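You operate a simulated robot arm through the tools that you are given. There is no shell and no other tool.

You run a simulated robot arm. Do the job below in one go: nothing can be reset, and whatever is moved stays where it is left.

Task
Wind 60 m on the Lot 92 bobbin in the loader and put it back on its tray.
Fine: shuttle in for the run, out after Done; one run.

The check looks at the end state, three seconds after you hand in, the way a careful person would. Anything else that was tipped, shoved, dropped, spilled or broken makes it a failure.

Robot
A 7-joint arm with a two-finger parallel gripper, fixed in place. Base frame: the origin is on the floor under the middle of its stand, x ahead of it, y to its left, z up. Lengths are in mm, angles in degrees, forces in N, time in s.
With the tool pointing down near the work surface it reaches from about 140 to 660 mm from the base axis. Its first joint turns from -66.0 to 66.0 degrees. Payload 2.4 kg.
The tool frame sits at the grasp point between the pads (the TCP): z along the fingers, y along the line on which they close. The tips reach 30 mm beyond it. The gripper opens to 94 mm. The fingers are 28 mm wide and 10 mm thick; the gripper's body (50 by 96 mm) begins 55 mm behind the TCP.
Orientation is that of the tool frame in the base frame, as a unit quaternion [w, x, y, z]. With the fingers straight down and closing along the base's y, the tool's x points along the base's -x, its y along +y and its z along -z.

Tools
- The arm moves only by the tool apply_moves. Its argument "deltas" is a list of rows, each an object (a shift or turn left out is 0, a gripper value left out holds the last) with "dp": the shift along the tool's x, y, z in mm, a list of three; "rot": the turn, a rotation vector about the tool's x, y, z in degrees, a list of three; "grip": the opening, from 0 (shut) to 1 (fully open). In form: [{"dp": [x, y, z], "rot": [rx, ry, rz], "grip": grip}, ...]. A call has 1 to 20 rows; each row shifts and turns the commanded pose from where the row before left it, along the tool's axes as they then stand. Rows are played at 5 a second. More than 50 mm and 8.6 degrees between two rows, or a gripper value outside its range, and nothing of the call is played. A pose out of reach is approached as far as the arm can. The call stops where the force on the tool passes 40 N (or 10 N more than at its start, if that is more) or the arm is blocked; 0.2 s more then pass. The fingers move at their own pace (about 153 mm/s each) and stop on an object; they squeeze with about 25 N. The grip force told is the motor's: it shows also when the fingers shut on nothing. Time passes only in rows, and 0.2 s behind the last, so rows that do not move let the fingers close. The reply holds the time, the measured pose of the TCP, the force on the tool along the base axes, the opening and the grip force, in the units named above and with some noise, with the torque about the TCP (base axes, N m) and any sound that the robot's microphone picked up.
- Cameras (640 x 400 px; columns grow to the right, rows downward): "scene" is fixed at [33.3, 464.2, 1447]; the picture's right is [-0.87, -0.50, 0.00], its down [-0.28, 0.48, -0.83] and it looks along [0.41, -0.72, -0.56] (base axes); focal length 344 px, centre (320, 200). "wrist" rides on the gripper at [76, 14, -102] in the tool frame; the picture's right is [-0.18, 0.98, 0.00], its down [-0.75, -0.14, -0.64] and it looks along [-0.63, -0.12, 0.77] (tool axes); focal length 243 px, centre (320, 200). There is no depth. A picture from a camera that has moved, and an enlarged one, comes with that camera's place and axes in the base frame and with its lens. The place of the scene camera against the robot may be out by one fixed shift of up to 12 mm in any direction.
- get_image(camera): a new picture of that camera. No time passes.
- enlarge(camera, box): a new picture of the part [left, top, right, bottom] of that camera's present view, enlarged. No time passes.
- finish_job(): hands the job in; it is judged then, once.

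Places have to be worked out from the pictures, the camera data and where the tool is seen. Open the gripper and draw the arm clear of the work before you hand the job in, unless the task says otherwise.

The tools are called after "Request:" by a JSON object that holds its "fn" and its "kwargs". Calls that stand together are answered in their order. apply_moves: Moves the arm, as the interface text tells. Its arguments: {"type":"object","properties":{"deltas":{"type":"array","items":{"type":"object","properties":{"dp":{"type":"array","items":{"type":"number"}},"rot":{"type":"array","items":{"type":"number"}},"grip":{"type":"number"}}}}},"required":["deltas"]} The other tools are called the same way: get_image (camera) takes a picture; enlarge (camera, box) takes an enlarged picture of a part of a camera's view; finish_job () hands the job in.

At the start:

```text
time_s: 0.0
ee_pos: [343.1, -110.4, 1218.5]
orientation: [0.0, -0.001, 1.0, 0.0]
force: [0.2, -0.3, -1.3]
wrist_torque: [0.0, 0.0, 0.01]
grip_width: 93.7
grasp_force: 0.2
```

scene: 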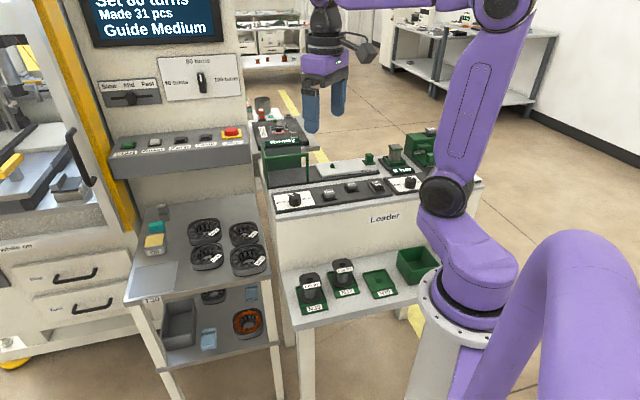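
wrist: 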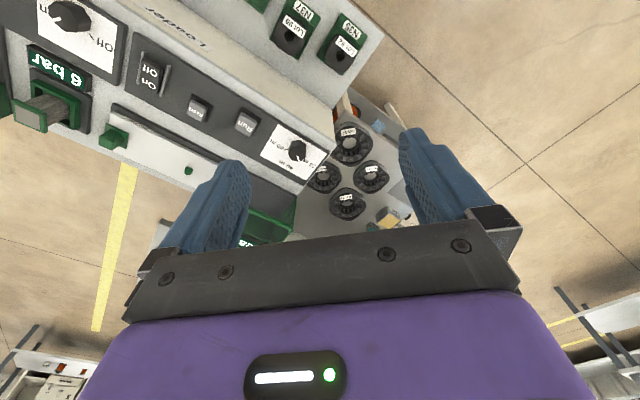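

I start by looking closely at the loader machine and the trays in the pictures.

Request:
{"fn": "enlarge", "kwargs": {"camera": "scene", "box": [240, 90, 480, 240]}}

Request:
{"fn": "enlarge", "kwargs": {"camera": "scene", "box": [270, 230, 460, 350]}}

Request:
{"fn": "enlarge", "kwargs": {"camera": "wrist", "box": [0, 0, 400, 250]}}

Request:
{"fn": "enlarge", "kwargs": {"camera": "scene", "box": [80, 0, 280, 160]}}

```text
2.67 times, centred on (360, 165) of scene
camera zoom: at [33.3, 464.2, 1447.0], right [-0.87, -0.5, 0.0], down [-0.28, 0.48, -0.83], along [0.41, -0.72, -0.56], focal length 917 px, centre (213, 293)
```

zoom: 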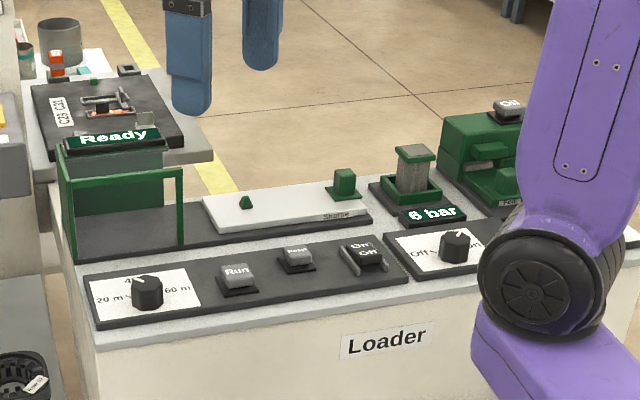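

```text
3.33 times, centred on (365, 290) of scene
camera zoom: at [33.3, 464.2, 1447.0], right [-0.87, -0.5, 0.0], down [-0.28, 0.48, -0.83], along [0.41, -0.72, -0.56], focal length 1146 px, centre (170, -100)
```

zoom: 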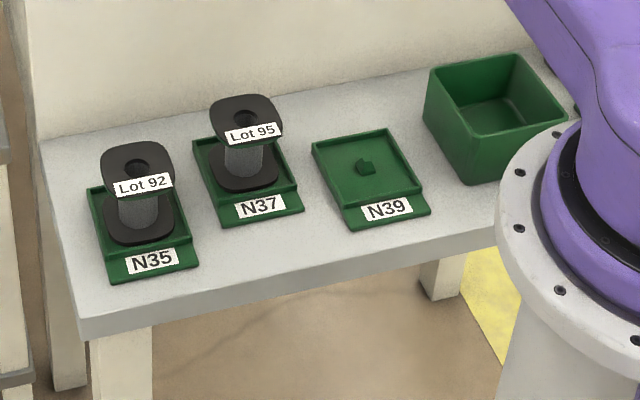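

```text
1.60 times, centred on (200, 125) of wrist
camera zoom: at [267.2, -98.2, 1321.3], right [0.18, 0.98, 0.0], down [0.75, -0.14, 0.64], along [0.63, -0.12, -0.77], focal length 388 px, centre (512, 320)
```

zoom: 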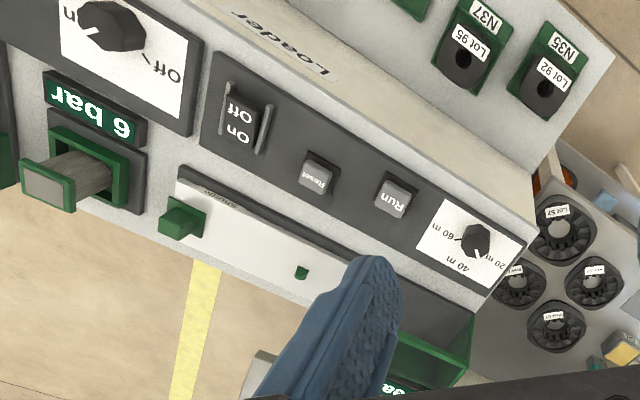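

```text
2.50 times, centred on (180, 80) of scene
camera zoom: at [33.3, 464.2, 1447.0], right [-0.87, -0.5, 0.0], down [-0.28, 0.48, -0.83], along [0.41, -0.72, -0.56], focal length 860 px, centre (670, 500)
```

zoom: 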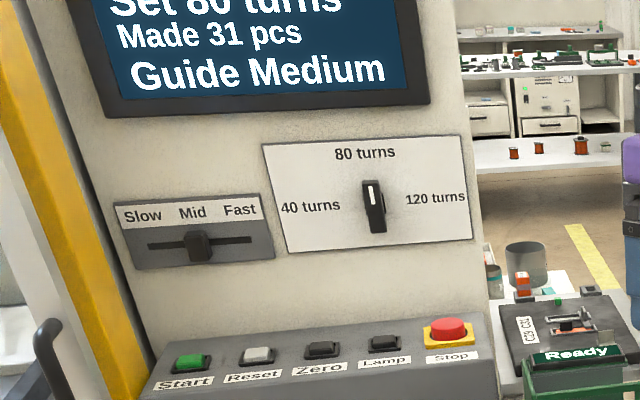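

The loader console seems to run from about (480,-185) to (280,-520) at z≈900, with the Lot 92 bobbin near (358,-67), top z≈750. I enlarge more to read the labels and states.

Request:
{"fn": "enlarge", "kwargs": {"camera": "scene", "box": [250, 120, 350, 182]}}

Request:
{"fn": "enlarge", "kwargs": {"camera": "scene", "box": [340, 120, 440, 182]}}

Request:
{"fn": "enlarge", "kwargs": {"camera": "scene", "box": [265, 165, 365, 227]}}

Request:
{"fn": "enlarge", "kwargs": {"camera": "scene", "box": [340, 165, 440, 227]}}

Request:
{"fn": "enlarge", "kwargs": {"camera": "scene", "box": [290, 255, 390, 317]}}

Request:
{"fn": "enlarge", "kwargs": {"camera": "scene", "box": [345, 255, 405, 305]}}

```text
6.40 times, centred on (300, 151) of scene
camera zoom: at [33.3, 464.2, 1447.0], right [-0.87, -0.5, 0.0], down [-0.28, 0.48, -0.83], along [0.41, -0.72, -0.56], focal length 2200 px, centre (448, 514)
```

zoom: 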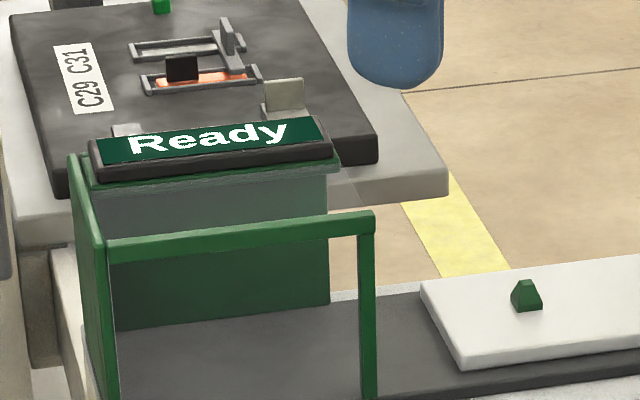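

```text
6.40 times, centred on (390, 151) of scene
camera zoom: at [33.3, 464.2, 1447.0], right [-0.87, -0.5, 0.0], down [-0.28, 0.48, -0.83], along [0.41, -0.72, -0.56], focal length 2200 px, centre (-128, 514)
```

zoom: 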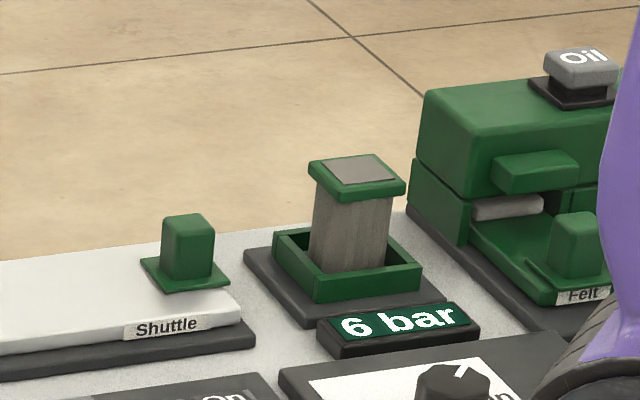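

```text
6.40 times, centred on (315, 196) of scene
camera zoom: at [33.3, 464.2, 1447.0], right [-0.87, -0.5, 0.0], down [-0.28, 0.48, -0.83], along [0.41, -0.72, -0.56], focal length 2200 px, centre (352, 226)
```

zoom: 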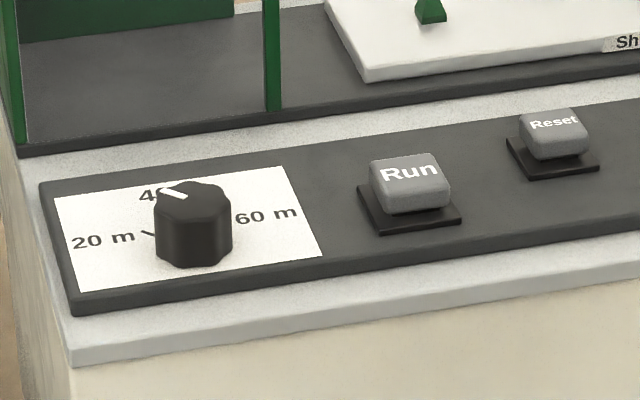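

```text
6.40 times, centred on (390, 196) of scene
camera zoom: at [33.3, 464.2, 1447.0], right [-0.87, -0.5, 0.0], down [-0.28, 0.48, -0.83], along [0.41, -0.72, -0.56], focal length 2200 px, centre (-128, 226)
```

zoom: 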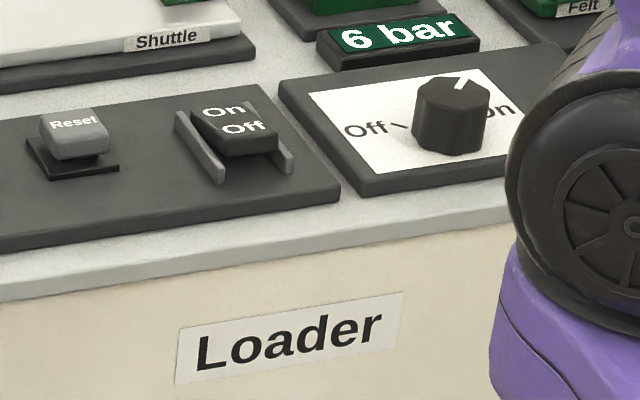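

```text
6.40 times, centred on (340, 286) of scene
camera zoom: at [33.3, 464.2, 1447.0], right [-0.87, -0.5, 0.0], down [-0.28, 0.48, -0.83], along [0.41, -0.72, -0.56], focal length 2200 px, centre (192, -350)
```

zoom: 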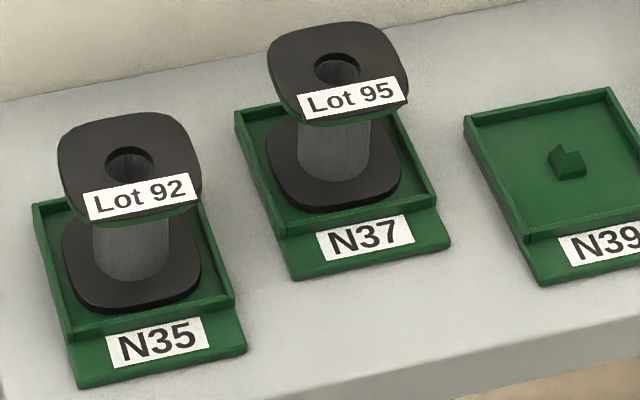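

```text
8.00 times, centred on (375, 280) of scene
camera zoom: at [33.3, 464.2, 1447.0], right [-0.87, -0.5, 0.0], down [-0.28, 0.48, -0.83], along [0.41, -0.72, -0.56], focal length 2750 px, centre (-120, -440)
```

zoom: 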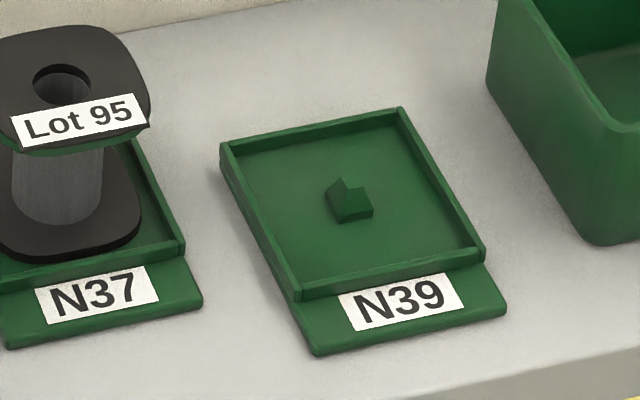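

The loader's long axis looks to run at about 45° to the base axes, with the dial at 40 m, the display on "Ready" and 6 bar. I yaw the tool by 45° and move over the loader for a better wrist view, staying high.

Request:
{"fn": "apply_moves", "kwargs": {"deltas": [{"rot": [0, 0, 7.5]}, {"rot": [0, 0, 7.5]}, {"rot": [0, 0, 7.5]}, {"rot": [0, 0, 7.5]}, {"rot": [0, 0, 7.5]}, {"rot": [0, 0, 7.5]}, {"dp": [-12, -30, 14]}, {"dp": [-12, -30, 14]}, {"dp": [-12, -30, 14]}, {"dp": [-12, -30, 14]}, {"dp": [-12, -30, 14]}]}}

Request:
{"fn": "get_image", "kwargs": {"camera": "wrist"}}

Request:
{"fn": "get_image", "kwargs": {"camera": "scene"}}

```text
time_s: 2.4
ee_pos: [278.9, -261.9, 1146.9]
orientation: [0.001, 0.383, 0.924, 0.0]
force: [0.5, -0.2, 0.3]
wrist_torque: [0.04, -0.01, 0.0]
grip_width: 94.1
grasp_force: 0.1
```

```text
taken
camera wrist: at [236.7, -198.7, 1250.9], right [0.82, 0.57, 0.0], down [0.43, -0.63, 0.64], along [0.36, -0.53, -0.77], focal length 243 px, centre (320, 200)
```

wrist: 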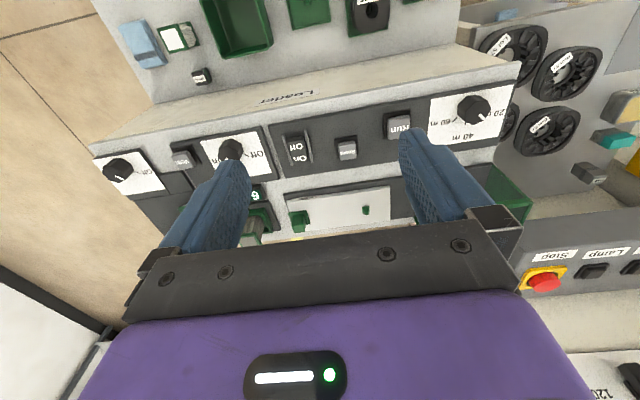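

```text
taken
```

scene: 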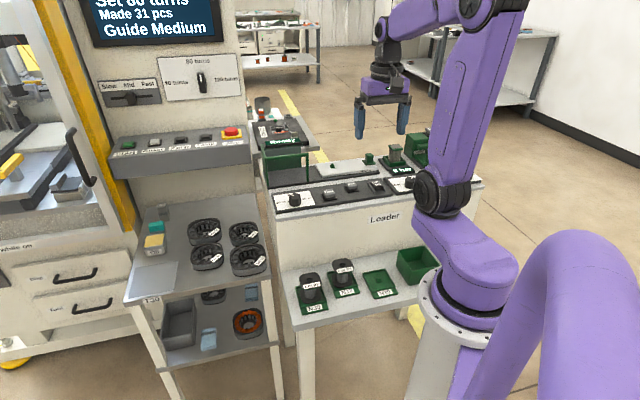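

The wrist view shows the console well in its upper half. I enlarge the pieces to get details and positions.

Request:
{"fn": "enlarge", "kwargs": {"camera": "wrist", "box": [270, 60, 530, 222]}}

Request:
{"fn": "enlarge", "kwargs": {"camera": "wrist", "box": [80, 120, 340, 250]}}

Request:
{"fn": "enlarge", "kwargs": {"camera": "wrist", "box": [110, 0, 430, 120]}}

Request:
{"fn": "enlarge", "kwargs": {"camera": "scene", "box": [380, 120, 480, 200]}}

```text
2.46 times, centred on (400, 141) of wrist
camera zoom: at [236.7, -198.7, 1250.9], right [0.82, 0.57, 0.0], down [0.43, -0.63, 0.64], along [0.36, -0.53, -0.77], focal length 597 px, centre (123, 345)
```

zoom: 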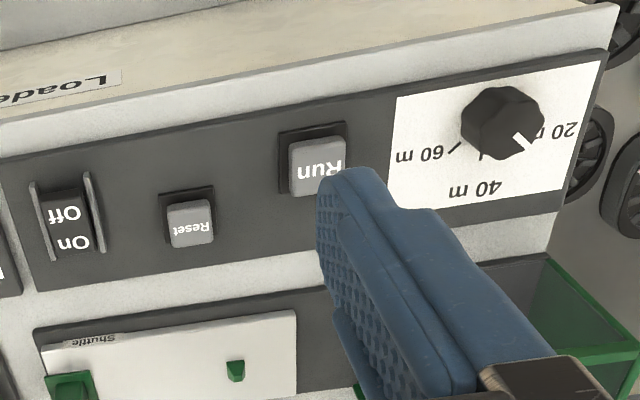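

```text
2.46 times, centred on (210, 185) of wrist
camera zoom: at [236.7, -198.7, 1250.9], right [0.82, 0.57, 0.0], down [0.43, -0.63, 0.64], along [0.36, -0.53, -0.77], focal length 597 px, centre (591, 237)
```

zoom: 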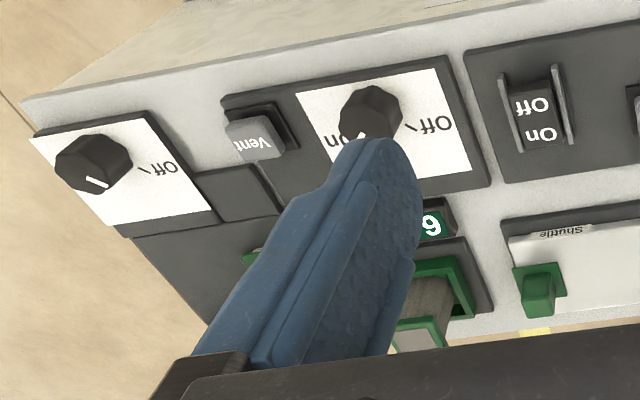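

```text
2.00 times, centred on (270, 60) of wrist
camera zoom: at [236.7, -198.7, 1250.9], right [0.82, 0.57, 0.0], down [0.43, -0.63, 0.64], along [0.36, -0.53, -0.77], focal length 485 px, centre (420, 480)
```

zoom: 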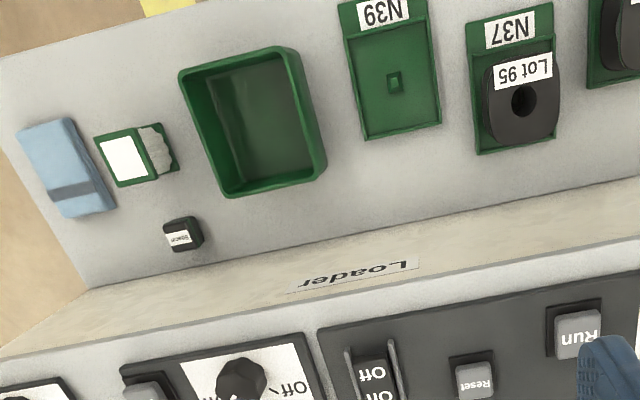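

```text
5.00 times, centred on (430, 160) of scene
camera zoom: at [33.3, 464.2, 1447.0], right [-0.87, -0.5, 0.0], down [-0.28, 0.48, -0.83], along [0.41, -0.72, -0.56], focal length 1719 px, centre (-230, 400)
```

zoom: 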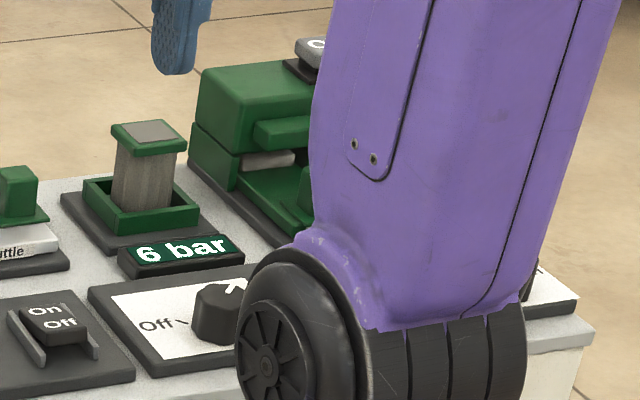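

The dial mark seems to point left of "40 m", maybe at 20 m, so I need a closer look from above. I hover about 150 mm above the dial.

Request:
{"fn": "apply_moves", "kwargs": {"deltas": [{"dp": [-16, 39, 10]}, {"dp": [-16, 39, 10]}, {"dp": [-16, 39, 15]}, {"dp": [-16, 39, 20]}, {"dp": [-16, 39, 20]}]}}

Request:
{"fn": "get_image", "kwargs": {"camera": "wrist"}}

Request:
{"fn": "enlarge", "kwargs": {"camera": "wrist", "box": [230, 20, 430, 145]}}

Request:
{"fn": "get_image", "kwargs": {"camera": "scene"}}

```text
time_s: 3.6
ee_pos: [474.8, -176.2, 1070.6]
orientation: [-0.001, 0.383, 0.924, 0.0]
force: [-0.2, 0.3, -0.5]
wrist_torque: [0.02, 0.03, -0.02]
grip_width: 94.0
grasp_force: 0.0
```

```text
taken
camera wrist: at [432.2, -114.1, 1173.7], right [0.83, 0.56, 0.0], down [0.43, -0.63, 0.64], along [0.36, -0.53, -0.77], focal length 243 px, centre (320, 200)
```

wrist: 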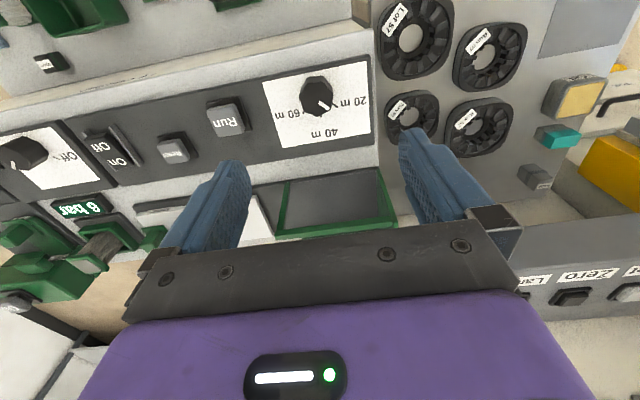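

```text
3.20 times, centred on (330, 82) of wrist
camera zoom: at [432.2, -114.1, 1173.7], right [0.83, 0.56, 0.0], down [0.43, -0.63, 0.64], along [0.36, -0.53, -0.77], focal length 776 px, centre (288, 576)
```

zoom: 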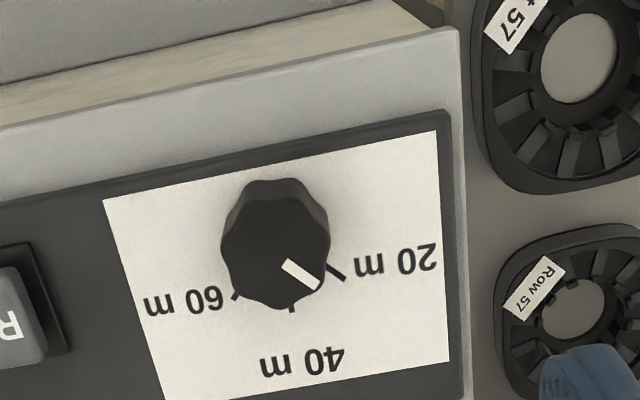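

```text
taken
```

scene: 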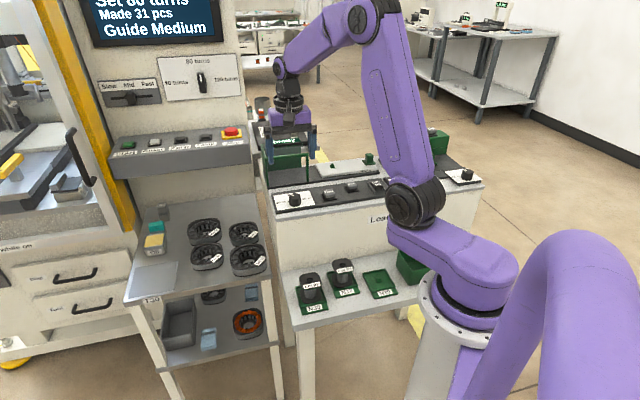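

The dial points at the 20 m tick; ticks are 45° apart, so it must turn 90° clockwise to 60 m. I put the knob axis at about (471,-176), top z≈938, plate z≈920. I centre over it, turn back 60°, and descend part way.

Request:
{"fn": "apply_moves", "kwargs": {"deltas": [{"dp": [2.8, -2.6, 0], "grip": 0.6}, {"rot": [0, 0, -7.5]}, {"rot": [0, 0, -7.5]}, {"rot": [0, 0, -7.5]}, {"rot": [0, 0, -7.5]}, {"rot": [0, 0, -7.5]}, {"rot": [0, 0, -7.5]}, {"rot": [0, 0, -7.5]}, {"rot": [0, 0, -7.5]}, {"dp": [0, 0, 30]}, {"dp": [0, 0, 30]}, {"dp": [0, 0, 20]}]}}

Request:
{"fn": "get_image", "kwargs": {"camera": "wrist"}}

Request:
{"fn": "enlarge", "kwargs": {"camera": "scene", "box": [240, 120, 380, 220]}}

```text
time_s: 6.2
ee_pos: [471.1, -178.7, 991.3]
orientation: [0.0, -0.13, 0.992, 0.0]
force: [-0.2, -0.1, 0.3]
wrist_torque: [0.0, 0.02, -0.02]
grip_width: 56.5
grasp_force: 0.0
```

```text
taken
camera wrist: at [394.1, -186.1, 1095.0], right [-0.08, 1.0, 0.0], down [0.76, 0.06, 0.64], along [0.64, 0.05, -0.77], focal length 243 px, centre (320, 200)
```

wrist: 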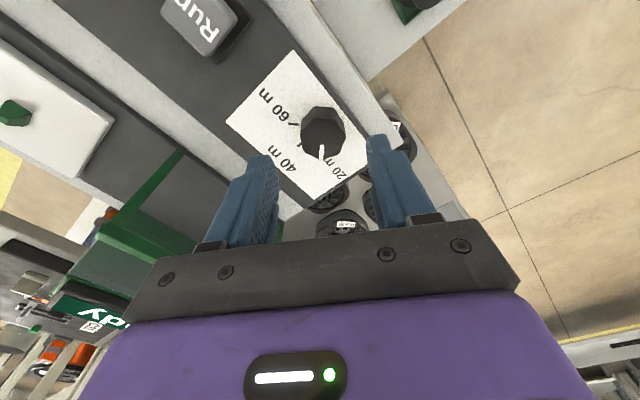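

```text
4.00 times, centred on (310, 170) of scene
camera zoom: at [33.3, 464.2, 1447.0], right [-0.87, -0.5, 0.0], down [-0.28, 0.48, -0.83], along [0.41, -0.72, -0.56], focal length 1375 px, centre (360, 320)
```

zoom: 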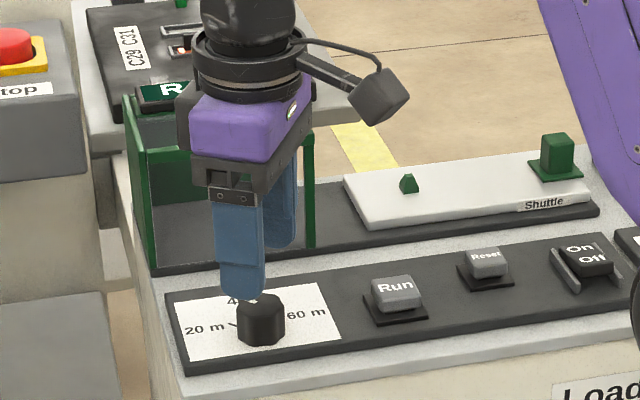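

I zoom in to see how well the knob is centred below the grasp axis.

Request:
{"fn": "enlarge", "kwargs": {"camera": "wrist", "box": [240, 80, 400, 180]}}

```text
4.00 times, centred on (320, 130) of wrist
camera zoom: at [394.1, -186.1, 1095.0], right [-0.08, 1.0, 0.0], down [0.76, 0.06, 0.64], along [0.64, 0.05, -0.77], focal length 970 px, centre (320, 480)
```

zoom: 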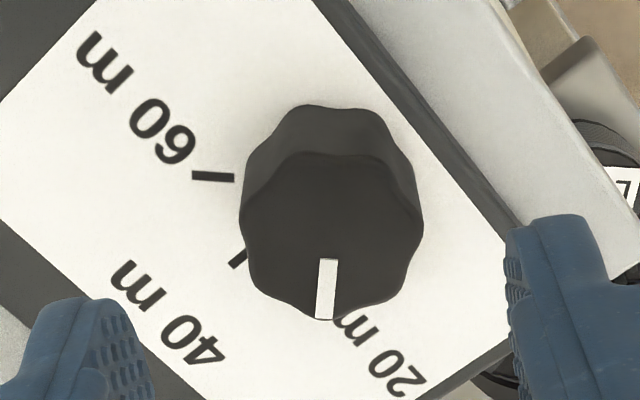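

The knob appears about 3 mm toward the arm and 2 mm to the right of the grasp axis. I correct and descend to just above knob depth, then look again.

Request:
{"fn": "apply_moves", "kwargs": {"deltas": [{"dp": [3, 1.8, 10]}, {"dp": [0, 0, 15]}]}}

Request:
{"fn": "enlarge", "kwargs": {"camera": "wrist", "box": [240, 80, 400, 180]}}

Request:
{"fn": "enlarge", "kwargs": {"camera": "scene", "box": [260, 150, 360, 220]}}

```text
time_s: 6.8
ee_pos: [466.6, -177.5, 968.5]
orientation: [0.0, -0.13, 0.992, -0.001]
force: [0.1, -0.7, -0.5]
wrist_torque: [-0.03, 0.01, -0.02]
grip_width: 56.6
grasp_force: 0.0
```

```text
4.00 times, centred on (320, 130) of wrist
camera zoom: at [389.5, -184.8, 1070.2], right [-0.08, 1.0, 0.0], down [0.76, 0.06, 0.64], along [0.64, 0.05, -0.77], focal length 970 px, centre (320, 480)
```

zoom: 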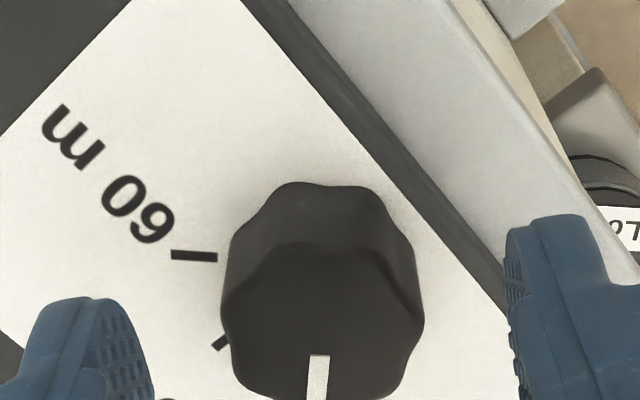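

```text
5.71 times, centred on (310, 185) of scene
camera zoom: at [33.3, 464.2, 1447.0], right [-0.87, -0.5, 0.0], down [-0.28, 0.48, -0.83], along [0.41, -0.72, -0.56], focal length 1964 px, centre (377, 286)
```

zoom: 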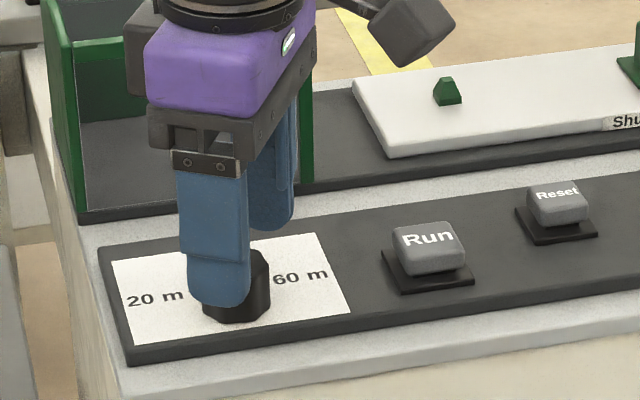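

The knob is now centred. I descend 15 mm so the tips straddle the knob just above the plate, then close.

Request:
{"fn": "apply_moves", "kwargs": {"deltas": [{"dp": [0, 0, 8]}, {"dp": [0, 0, 7]}, {"grip": 0.2}, {"grip": 0.2}, {"grip": 0.2}]}}

Request:
{"fn": "enlarge", "kwargs": {"camera": "scene", "box": [260, 150, 360, 220]}}

Request:
{"fn": "enlarge", "kwargs": {"camera": "wrist", "box": [240, 80, 400, 180]}}

```text
time_s: 8.0
ee_pos: [466.2, -177.8, 951.7]
orientation: [0.001, -0.13, 0.992, -0.001]
force: [0.9, -2.1, 0.0]
wrist_torque: [-0.11, 0.11, -0.19]
grip_width: 31.2
grasp_force: 44.9
```

```text
5.71 times, centred on (310, 185) of scene
camera zoom: at [33.3, 464.1, 1447.0], right [-0.87, -0.5, 0.0], down [-0.28, 0.48, -0.83], along [0.41, -0.72, -0.56], focal length 1964 px, centre (377, 286)
```

zoom: 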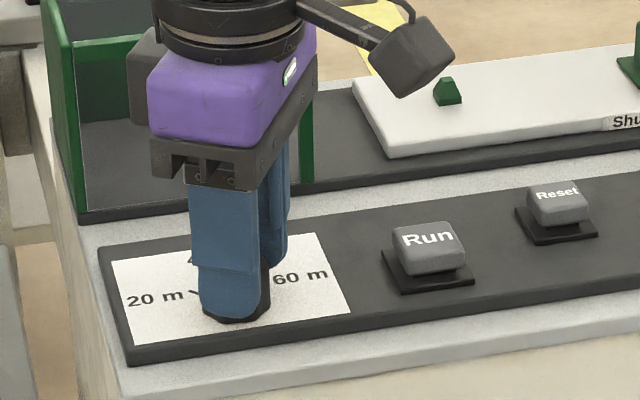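

```text
4.00 times, centred on (320, 130) of wrist
camera zoom: at [389.7, -185.4, 1055.3], right [-0.08, 1.0, 0.0], down [0.76, 0.06, 0.64], along [0.64, 0.05, -0.77], focal length 970 px, centre (320, 480)
```

zoom: 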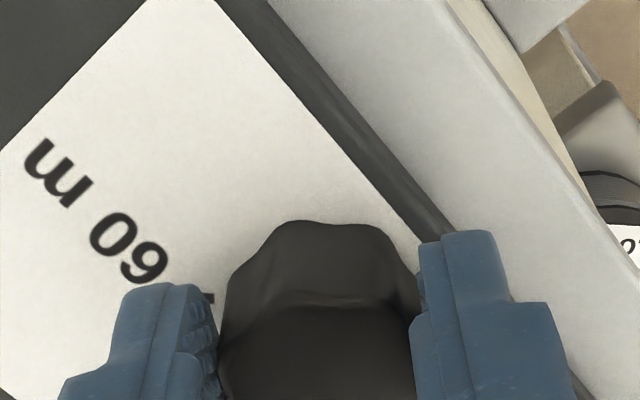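

The fingers hold the knob (31 mm wide). I now turn it 90° clockwise (tool +z) in small steps.

Request:
{"fn": "apply_moves", "kwargs": {"deltas": [{"rot": [0, 0, 5]}, {"rot": [0, 0, 5]}, {"rot": [0, 0, 5]}, {"rot": [0, 0, 5]}, {"rot": [0, 0, 5]}, {"rot": [0, 0, 5]}, {"rot": [0, 0, 5]}, {"rot": [0, 0, 5]}, {"rot": [0, 0, 5]}]}}

Request:
{"fn": "enlarge", "kwargs": {"camera": "wrist", "box": [240, 80, 400, 180]}}

```text
time_s: 10.0
ee_pos: [465.7, -173.7, 952.5]
orientation: [-0.002, 0.258, 0.966, 0.0]
force: [13.7, 22.8, -29.0]
wrist_torque: [0.61, 0.17, 0.1]
grip_width: 31.2
grasp_force: 44.8
```

```text
4.00 times, centred on (320, 130) of wrist
camera zoom: at [408.8, -125.7, 1055.8], right [0.65, 0.76, 0.0], down [0.58, -0.5, 0.64], along [0.49, -0.42, -0.77], focal length 970 px, centre (320, 480)
```

zoom: 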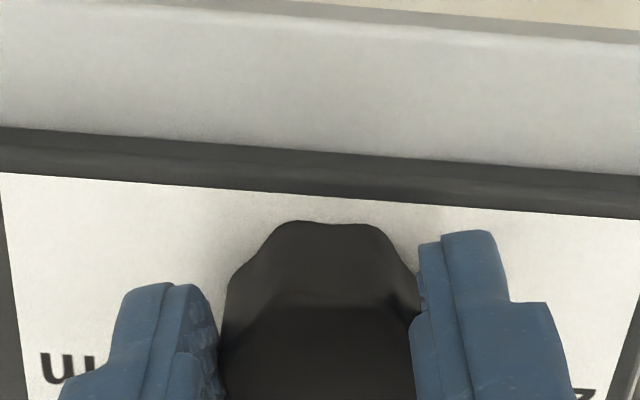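

The side force (14, 23 N) lies along the closing line, so the commanded centre is off the knob axis; this agrees with my first estimate of the axis at about (471,-176.5). I shift the tool onto that axis to relax the load.

Request:
{"fn": "apply_moves", "kwargs": {"deltas": [{"dp": [-0.8, 1.8, 0]}, {"dp": [-0.8, 1.5, 0]}, {"dp": [-0.8, 0, 0]}, {"dp": [-0.8, 0, 0]}]}}

```text
time_s: 11.0
ee_pos: [468.1, -175.4, 952.9]
orientation: [-0.005, 0.26, 0.966, 0.001]
force: [-18.7, 22.8, 1.7]
wrist_torque: [0.2, -0.25, 0.01]
grip_width: 31.1
grasp_force: 44.5
```

The fingers bind along their width, so I release, recentre on the knob axis and look before regripping.

Request:
{"fn": "apply_moves", "kwargs": {"deltas": [{"dp": [1.6, -0.5, 0]}, {"grip": 0.6}, {"grip": 0.6}, {"grip": 0.6}]}}

Request:
{"fn": "get_image", "kwargs": {"camera": "wrist"}}

Request:
{"fn": "enlarge", "kwargs": {"camera": "scene", "box": [260, 150, 360, 220]}}

```text
time_s: 12.0
ee_pos: [469.1, -175.8, 952.4]
orientation: [0.001, 0.259, 0.966, 0.0]
force: [-0.6, -0.3, 0.5]
wrist_torque: [-0.01, 0.03, -0.02]
grip_width: 56.4
grasp_force: 0.1
```

```text
taken
camera wrist: at [411.0, -126.7, 1056.1], right [0.65, 0.76, 0.0], down [0.58, -0.5, 0.64], along [0.49, -0.42, -0.77], focal length 243 px, centre (320, 200)
```

wrist: 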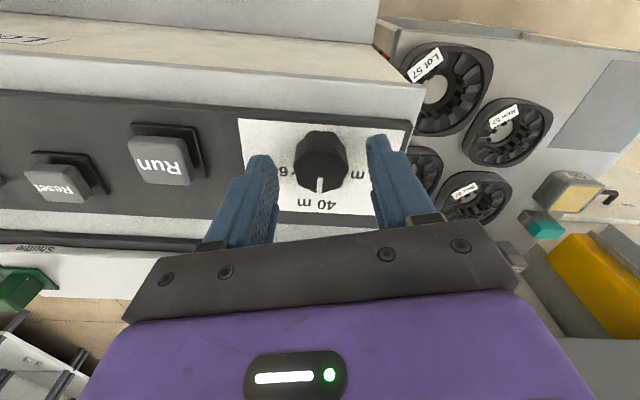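

```text
5.71 times, centred on (310, 185) of scene
camera zoom: at [33.3, 464.2, 1447.0], right [-0.87, -0.5, 0.0], down [-0.28, 0.48, -0.83], along [0.41, -0.72, -0.56], focal length 1964 px, centre (377, 286)
```

zoom: 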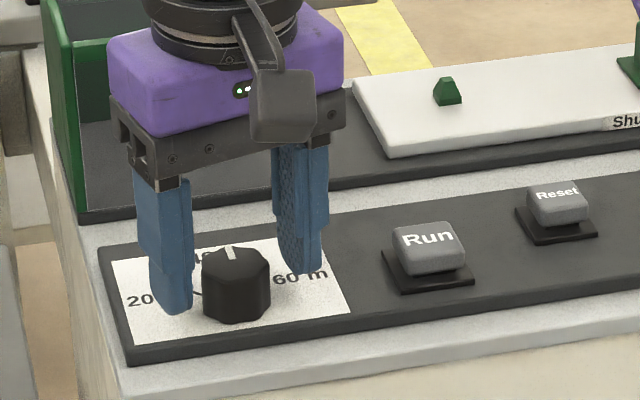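

The dial is now at 40 m. I enlarge to judge the centring again.

Request:
{"fn": "enlarge", "kwargs": {"camera": "wrist", "box": [250, 110, 390, 210]}}

```text
4.00 times, centred on (320, 160) of wrist
camera zoom: at [411.0, -126.7, 1056.1], right [0.65, 0.76, 0.0], down [0.58, -0.5, 0.64], along [0.49, -0.42, -0.77], focal length 970 px, centre (320, 360)
```

zoom: 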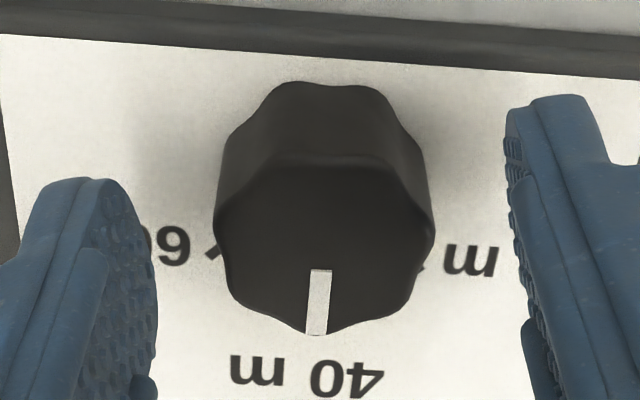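

I shift 2 mm forward onto the knob axis, regrip and turn the remaining 45° to 60 m.

Request:
{"fn": "apply_moves", "kwargs": {"deltas": [{"dp": [-2.2, 0.4, 0]}, {"grip": 0.2}, {"grip": 0.2}, {"grip": 0.2}, {"rot": [0, 0, 5]}, {"rot": [0, 0, 5]}, {"rot": [0, 0, 5]}, {"rot": [0, 0, 5]}, {"rot": [0, 0, 5]}, {"rot": [0, 0, 5]}, {"rot": [0, 0, 5]}, {"rot": [0, 0, 5]}, {"rot": [0, 0, 5]}]}}

Request:
{"fn": "enlarge", "kwargs": {"camera": "scene", "box": [260, 150, 360, 220]}}

```text
time_s: 14.8
ee_pos: [470.3, -176.4, 952.6]
orientation: [-0.002, 0.609, 0.793, 0.0]
force: [-7.9, 4.4, 7.6]
wrist_torque: [0.72, 0.57, -0.03]
grip_width: 31.2
grasp_force: 45.4
```

```text
5.71 times, centred on (310, 185) of scene
camera zoom: at [33.0, 464.3, 1447.0], right [-0.87, -0.5, 0.0], down [-0.28, 0.48, -0.83], along [0.41, -0.72, -0.56], focal length 1964 px, centre (377, 286)
```

zoom: 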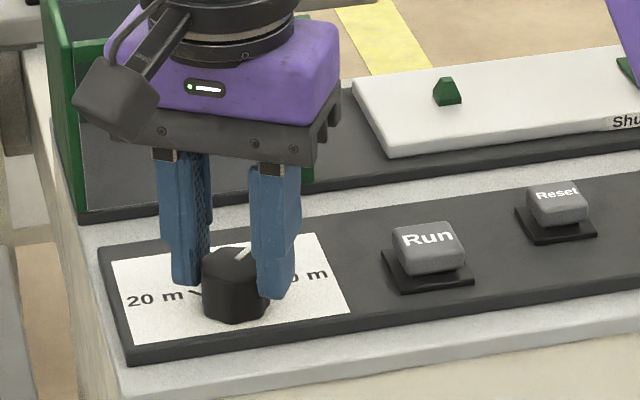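

Forces stay low and the mark has turned toward 60 m. I open the fingers, rise, and turn back to check the dial setting.

Request:
{"fn": "apply_moves", "kwargs": {"deltas": [{"grip": 0.6}, {"grip": 0.6}, {"dp": [0, 0, -20]}, {"dp": [0, 0, -40], "rot": [0, 0, -7.5]}, {"dp": [0, 0, -40], "rot": [0, 0, -7.5]}, {"rot": [0, 0, -7.5]}, {"rot": [0, 0, -7.5]}]}}

Request:
{"fn": "get_image", "kwargs": {"camera": "wrist"}}

Request:
{"fn": "enlarge", "kwargs": {"camera": "wrist", "box": [230, 40, 390, 140]}}

Request:
{"fn": "enlarge", "kwargs": {"camera": "scene", "box": [250, 130, 350, 220]}}

```text
time_s: 16.4
ee_pos: [471.4, -176.5, 1052.6]
orientation: [0.0, 0.382, 0.924, 0.0]
force: [0.7, -0.8, 0.4]
wrist_torque: [0.01, 0.03, -0.01]
grip_width: 56.6
grasp_force: 0.1
```

```text
taken
camera wrist: at [428.1, -113.3, 1156.4], right [0.82, 0.57, 0.0], down [0.43, -0.63, 0.64], along [0.36, -0.53, -0.77], focal length 243 px, centre (320, 200)
```

wrist: 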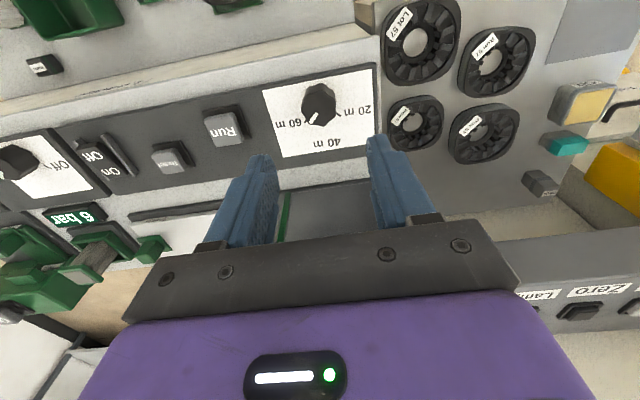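

```text
4.00 times, centred on (310, 90) of wrist
camera zoom: at [428.1, -113.3, 1156.4], right [0.82, 0.57, 0.0], down [0.43, -0.63, 0.64], along [0.36, -0.53, -0.77], focal length 970 px, centre (360, 640)
```

zoom: 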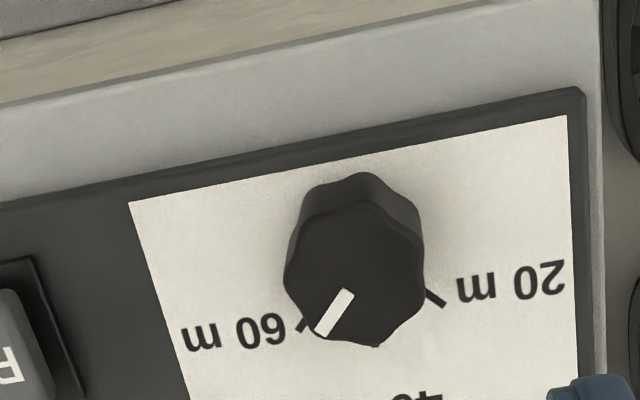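

```text
4.44 times, centred on (300, 175) of scene
camera zoom: at [33.3, 464.2, 1447.0], right [-0.87, -0.5, 0.0], down [-0.28, 0.48, -0.83], along [0.41, -0.72, -0.56], focal length 1528 px, centre (409, 311)
```

zoom: 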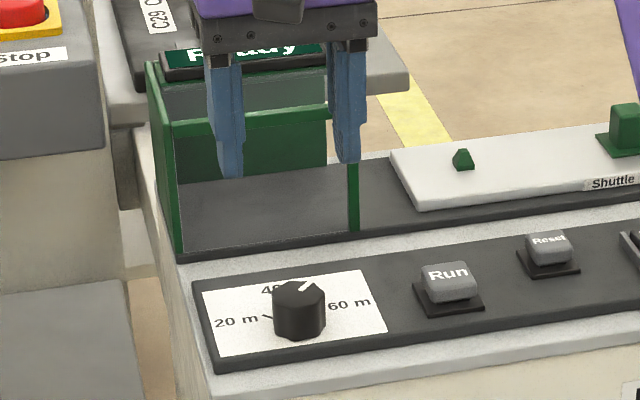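

The mark is now on the 60 m tick (angle −45° as computed). Next I rise and move over the shuttle peg (about (465,-384)) for a close look.

Request:
{"fn": "apply_moves", "kwargs": {"deltas": [{"dp": [0, 0, -40]}, {"dp": [0, 0, -20]}, {"dp": [-30, -35, 0]}, {"dp": [-30, -35, 0]}, {"dp": [-30, -35, 0]}, {"dp": [-30, -35, 0]}, {"dp": [-10, -11, 0], "grip": 1.0}]}}

Request:
{"fn": "get_image", "kwargs": {"camera": "wrist"}}

Request:
{"fn": "enlarge", "kwargs": {"camera": "wrist", "box": [220, 40, 420, 165]}}

Request:
{"fn": "get_image", "kwargs": {"camera": "scene"}}

```text
time_s: 18.0
ee_pos: [455.4, -373.4, 1113.3]
orientation: [0.001, 0.382, 0.924, 0.0]
force: [-0.7, 0.4, -0.1]
wrist_torque: [-0.01, -0.02, 0.01]
grip_width: 94.0
grasp_force: 0.1
```

```text
taken
camera wrist: at [413.2, -311.5, 1216.5], right [0.83, 0.56, 0.0], down [0.43, -0.63, 0.64], along [0.36, -0.53, -0.77], focal length 243 px, centre (320, 200)
```

wrist: 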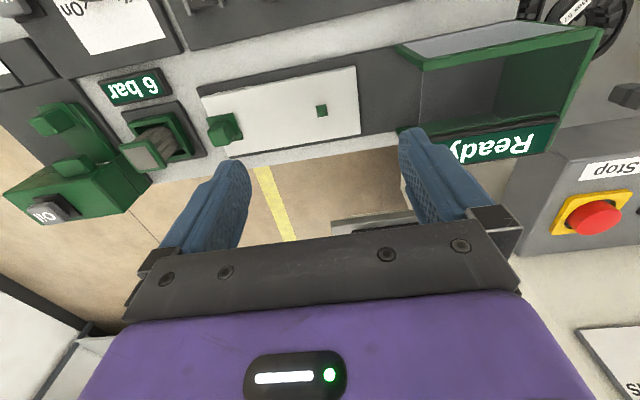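

```text
3.20 times, centred on (320, 102) of wrist
camera zoom: at [413.2, -311.5, 1216.5], right [0.83, 0.56, 0.0], down [0.43, -0.63, 0.64], along [0.36, -0.53, -0.77], focal length 776 px, centre (320, 512)
```

zoom: 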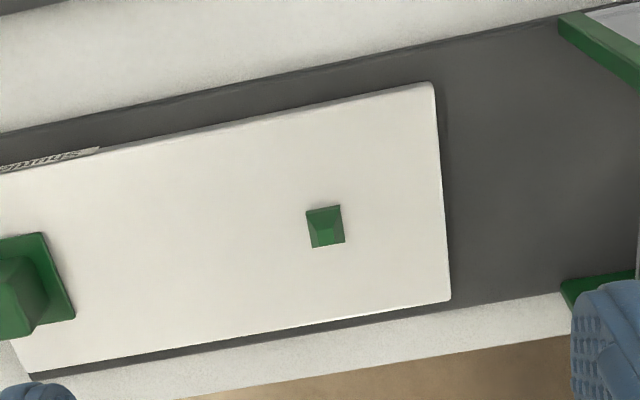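

```text
taken
```

scene: 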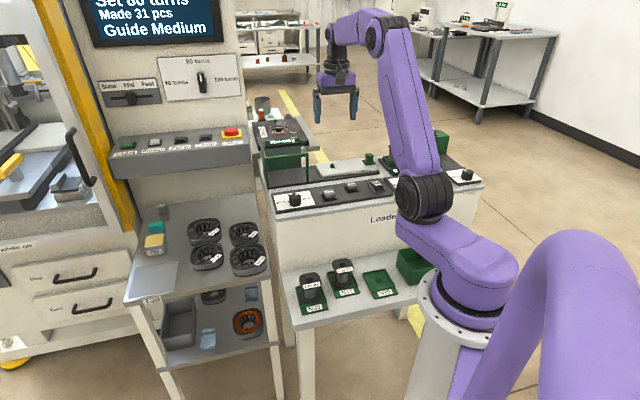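

The shuttle peg is a tapered square at roughly p=617, q=55 in loader coordinates (x≈475, y≈-397), slab top z≈915. Next I go over to the N35 tray to inspect the Lot 92 bobbin.

Request:
{"fn": "apply_moves", "kwargs": {"deltas": [{"dp": [41, 21, 0]}, {"dp": [41, 21, 0]}, {"dp": [41, 21, 0]}, {"dp": [41, 21, 0]}, {"dp": [41, 21, 0]}, {"dp": [41, 21, 10]}, {"dp": [40, 22, 25]}, {"dp": [0, 0, 40]}, {"dp": [0, 0, 40]}, {"dp": [0, 0, 40]}, {"dp": [0, 0, 20]}]}}

Request:
{"fn": "get_image", "kwargs": {"camera": "wrist"}}

Request:
{"fn": "enlarge", "kwargs": {"camera": "wrist", "box": [220, 20, 420, 145]}}

Request:
{"fn": "get_image", "kwargs": {"camera": "scene"}}

```text
refused: row 7 steps farther than a row can; nothing moved
```

```text
taken
camera wrist: at [413.2, -311.5, 1216.5], right [0.83, 0.56, 0.0], down [0.43, -0.63, 0.64], along [0.36, -0.53, -0.77], focal length 243 px, centre (320, 200)
```

wrist: 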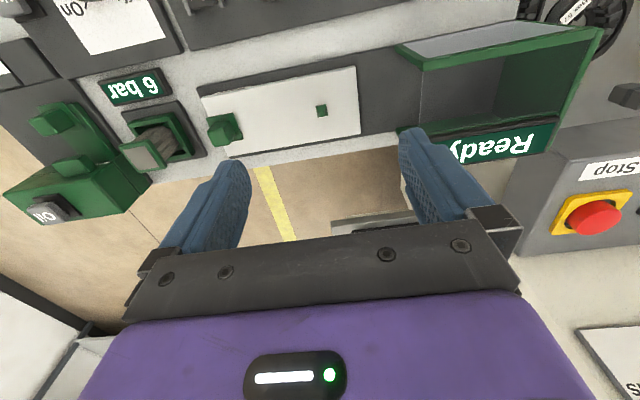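

```text
3.20 times, centred on (320, 82) of wrist
camera zoom: at [413.2, -311.5, 1216.5], right [0.83, 0.56, 0.0], down [0.43, -0.63, 0.64], along [0.36, -0.53, -0.77], focal length 776 px, centre (320, 576)
```

zoom: 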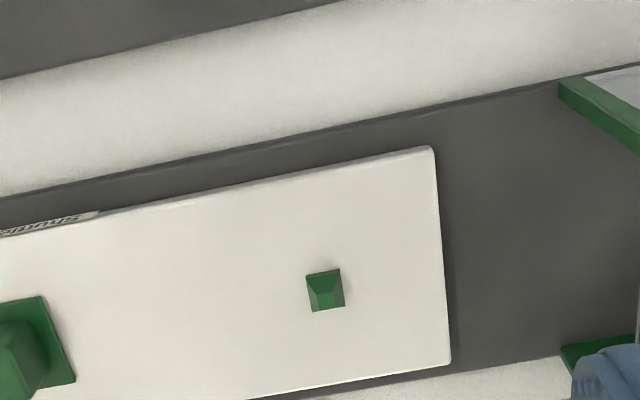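

```text
taken
```

scene: 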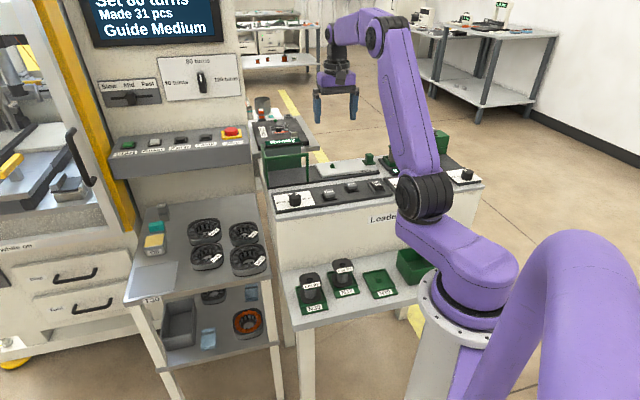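

One row was over the step limit so nothing moved; I resend with smaller steps.

Request:
{"fn": "apply_moves", "kwargs": {"deltas": [{"dp": [41, 21, 0]}, {"dp": [41, 21, 0]}, {"dp": [41, 21, 0]}, {"dp": [41, 21, 0]}, {"dp": [41, 21, 0]}, {"dp": [41, 21, 5]}, {"dp": [40, 22, 10]}, {"dp": [0, 0, 40]}, {"dp": [0, 0, 40]}, {"dp": [0, 0, 40]}, {"dp": [0, 0, 40]}]}}

Request:
{"fn": "get_image", "kwargs": {"camera": "wrist"}}

Request:
{"fn": "enlarge", "kwargs": {"camera": "wrist", "box": [220, 20, 420, 145]}}

Request:
{"fn": "get_image", "kwargs": {"camera": "scene"}}

```text
time_s: 20.4
ee_pos: [359.4, -69.8, 937.6]
orientation: [0.0, 0.383, 0.924, 0.0]
force: [-0.1, -0.4, 0.5]
wrist_torque: [-0.04, 0.0, 0.01]
grip_width: 93.9
grasp_force: 0.0
```

```text
taken
camera wrist: at [316.5, -6.7, 1040.7], right [0.83, 0.56, 0.0], down [0.43, -0.63, 0.64], along [0.36, -0.53, -0.77], focal length 243 px, centre (320, 200)
```

wrist: 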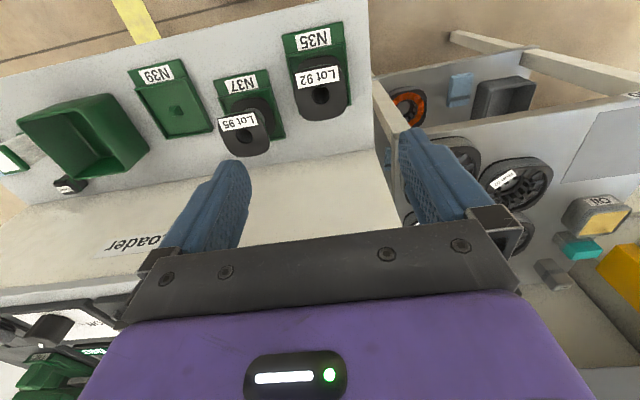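

```text
3.20 times, centred on (320, 82) of wrist
camera zoom: at [316.5, -6.7, 1040.7], right [0.83, 0.56, 0.0], down [0.43, -0.63, 0.64], along [0.36, -0.53, -0.77], focal length 776 px, centre (320, 576)
```

zoom: 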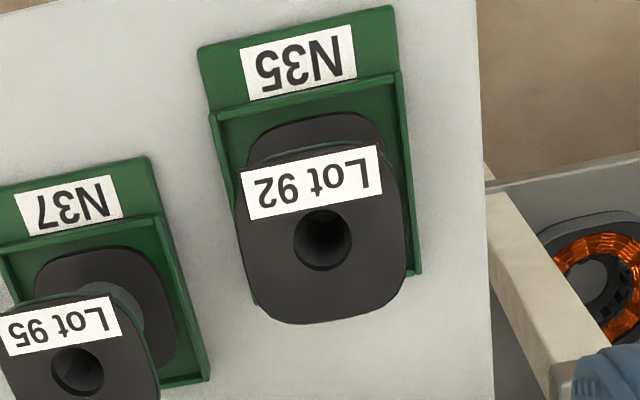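

```text
taken
```

scene: 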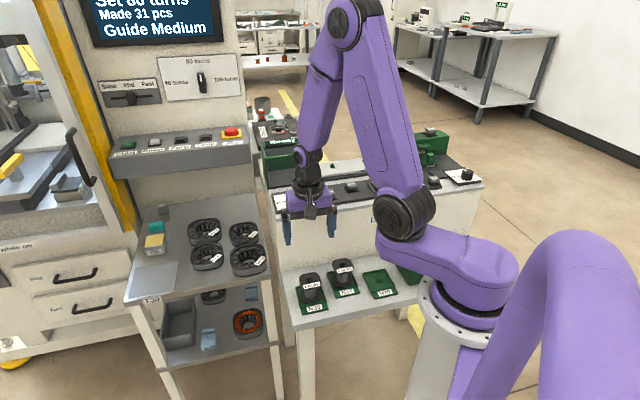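

The Lot 92 bobbin is square to the loader frame, its flange about 60 mm wide, hole centre near p=312, q=204 (x≈365, y≈-76). I centre over it, move lower, and look again to fix its height.

Request:
{"fn": "apply_moves", "kwargs": {"deltas": [{"dp": [-4, 0, 40]}, {"dp": [-4, 0, 40]}, {"dp": [0, 0, 10]}]}}

Request:
{"fn": "get_image", "kwargs": {"camera": "wrist"}}

Request:
{"fn": "enlarge", "kwargs": {"camera": "wrist", "box": [220, 40, 420, 165]}}

Request:
{"fn": "enlarge", "kwargs": {"camera": "scene", "box": [270, 210, 370, 320]}}

```text
time_s: 21.2
ee_pos: [365.7, -73.6, 847.6]
orientation: [0.0, 0.384, 0.923, 0.0]
force: [0.6, -0.5, 1.0]
wrist_torque: [-0.03, 0.01, 0.01]
grip_width: 94.1
grasp_force: 0.1
```

```text
taken
camera wrist: at [322.4, -10.3, 951.0], right [0.83, 0.56, 0.0], down [0.43, -0.63, 0.64], along [0.36, -0.53, -0.77], focal length 243 px, centre (320, 200)
```

wrist: 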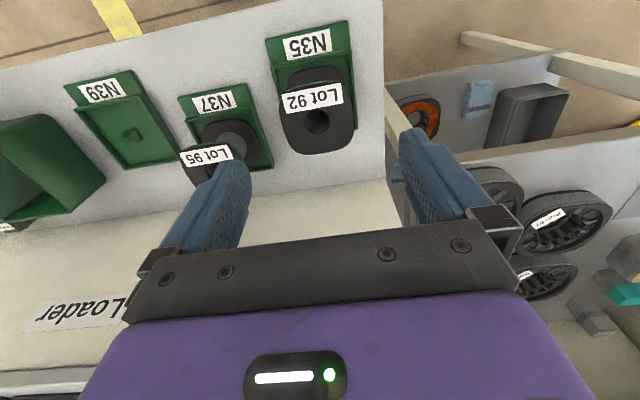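

```text
3.20 times, centred on (320, 102) of wrist
camera zoom: at [322.4, -10.3, 951.0], right [0.83, 0.56, 0.0], down [0.43, -0.63, 0.64], along [0.36, -0.53, -0.77], focal length 776 px, centre (320, 512)
```

zoom: 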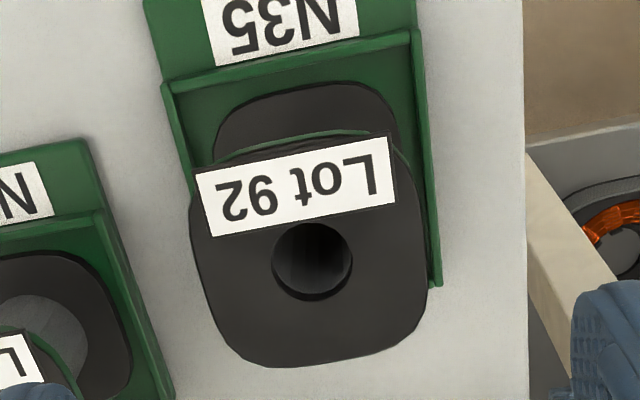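

```text
3.64 times, centred on (320, 265) of scene
camera zoom: at [33.3, 464.2, 1447.0], right [-0.87, -0.5, 0.0], down [-0.28, 0.48, -0.83], along [0.41, -0.72, -0.56], focal length 1250 px, centre (320, -36)
```

zoom: 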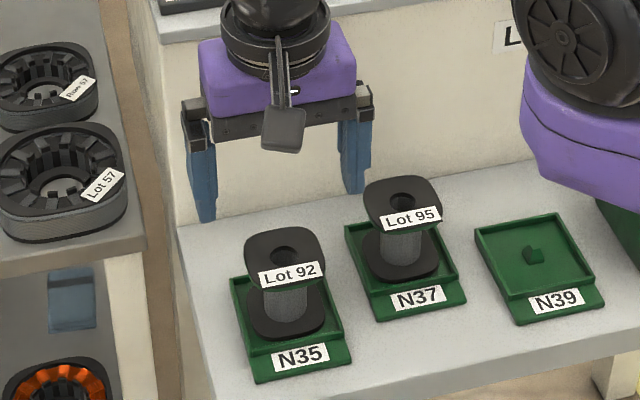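

The bobbin top is at z≈758, tray rim ≈710, centre p≈310, q≈205. I shift 1.7 mm, narrow the gripper to 75 mm and go down to about z=775 for a check before the final approach.

Request:
{"fn": "apply_moves", "kwargs": {"deltas": [{"dp": [1, -1.7, 0], "grip": 0.8}, {"dp": [0, 0, 30]}, {"dp": [0, 0, 30]}, {"dp": [0, 0, 12]}]}}

Request:
{"fn": "get_image", "kwargs": {"camera": "wrist"}}

Request:
{"fn": "enlarge", "kwargs": {"camera": "scene", "box": [270, 210, 370, 320]}}

```text
time_s: 22.2
ee_pos: [362.5, -74.1, 776.3]
orientation: [0.0, 0.383, 0.924, 0.0]
force: [0.3, 0.0, 0.5]
wrist_torque: [0.02, 0.01, 0.01]
grip_width: 75.3
grasp_force: 0.2
```

```text
taken
camera wrist: at [319.3, -11.0, 878.6], right [0.83, 0.56, 0.0], down [0.43, -0.63, 0.64], along [0.36, -0.53, -0.77], focal length 243 px, centre (320, 200)
```

wrist: 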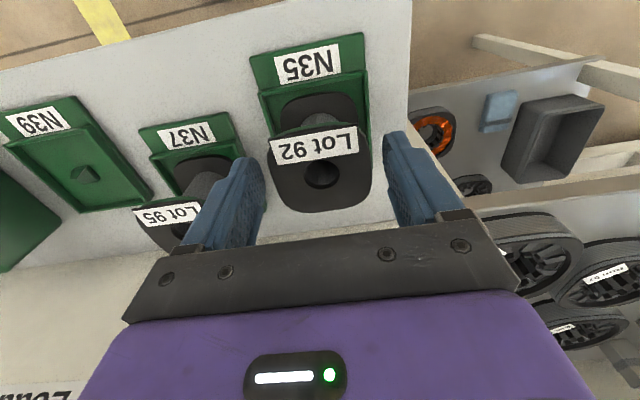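

```text
3.64 times, centred on (320, 265) of scene
camera zoom: at [33.3, 464.2, 1447.0], right [-0.87, -0.5, 0.0], down [-0.28, 0.48, -0.83], along [0.41, -0.72, -0.56], focal length 1250 px, centre (320, -36)
```

zoom: 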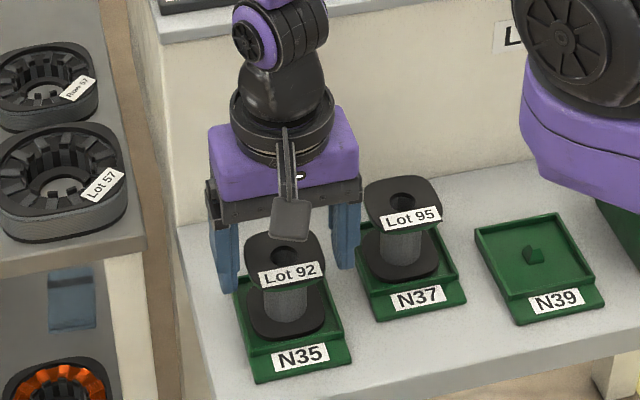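

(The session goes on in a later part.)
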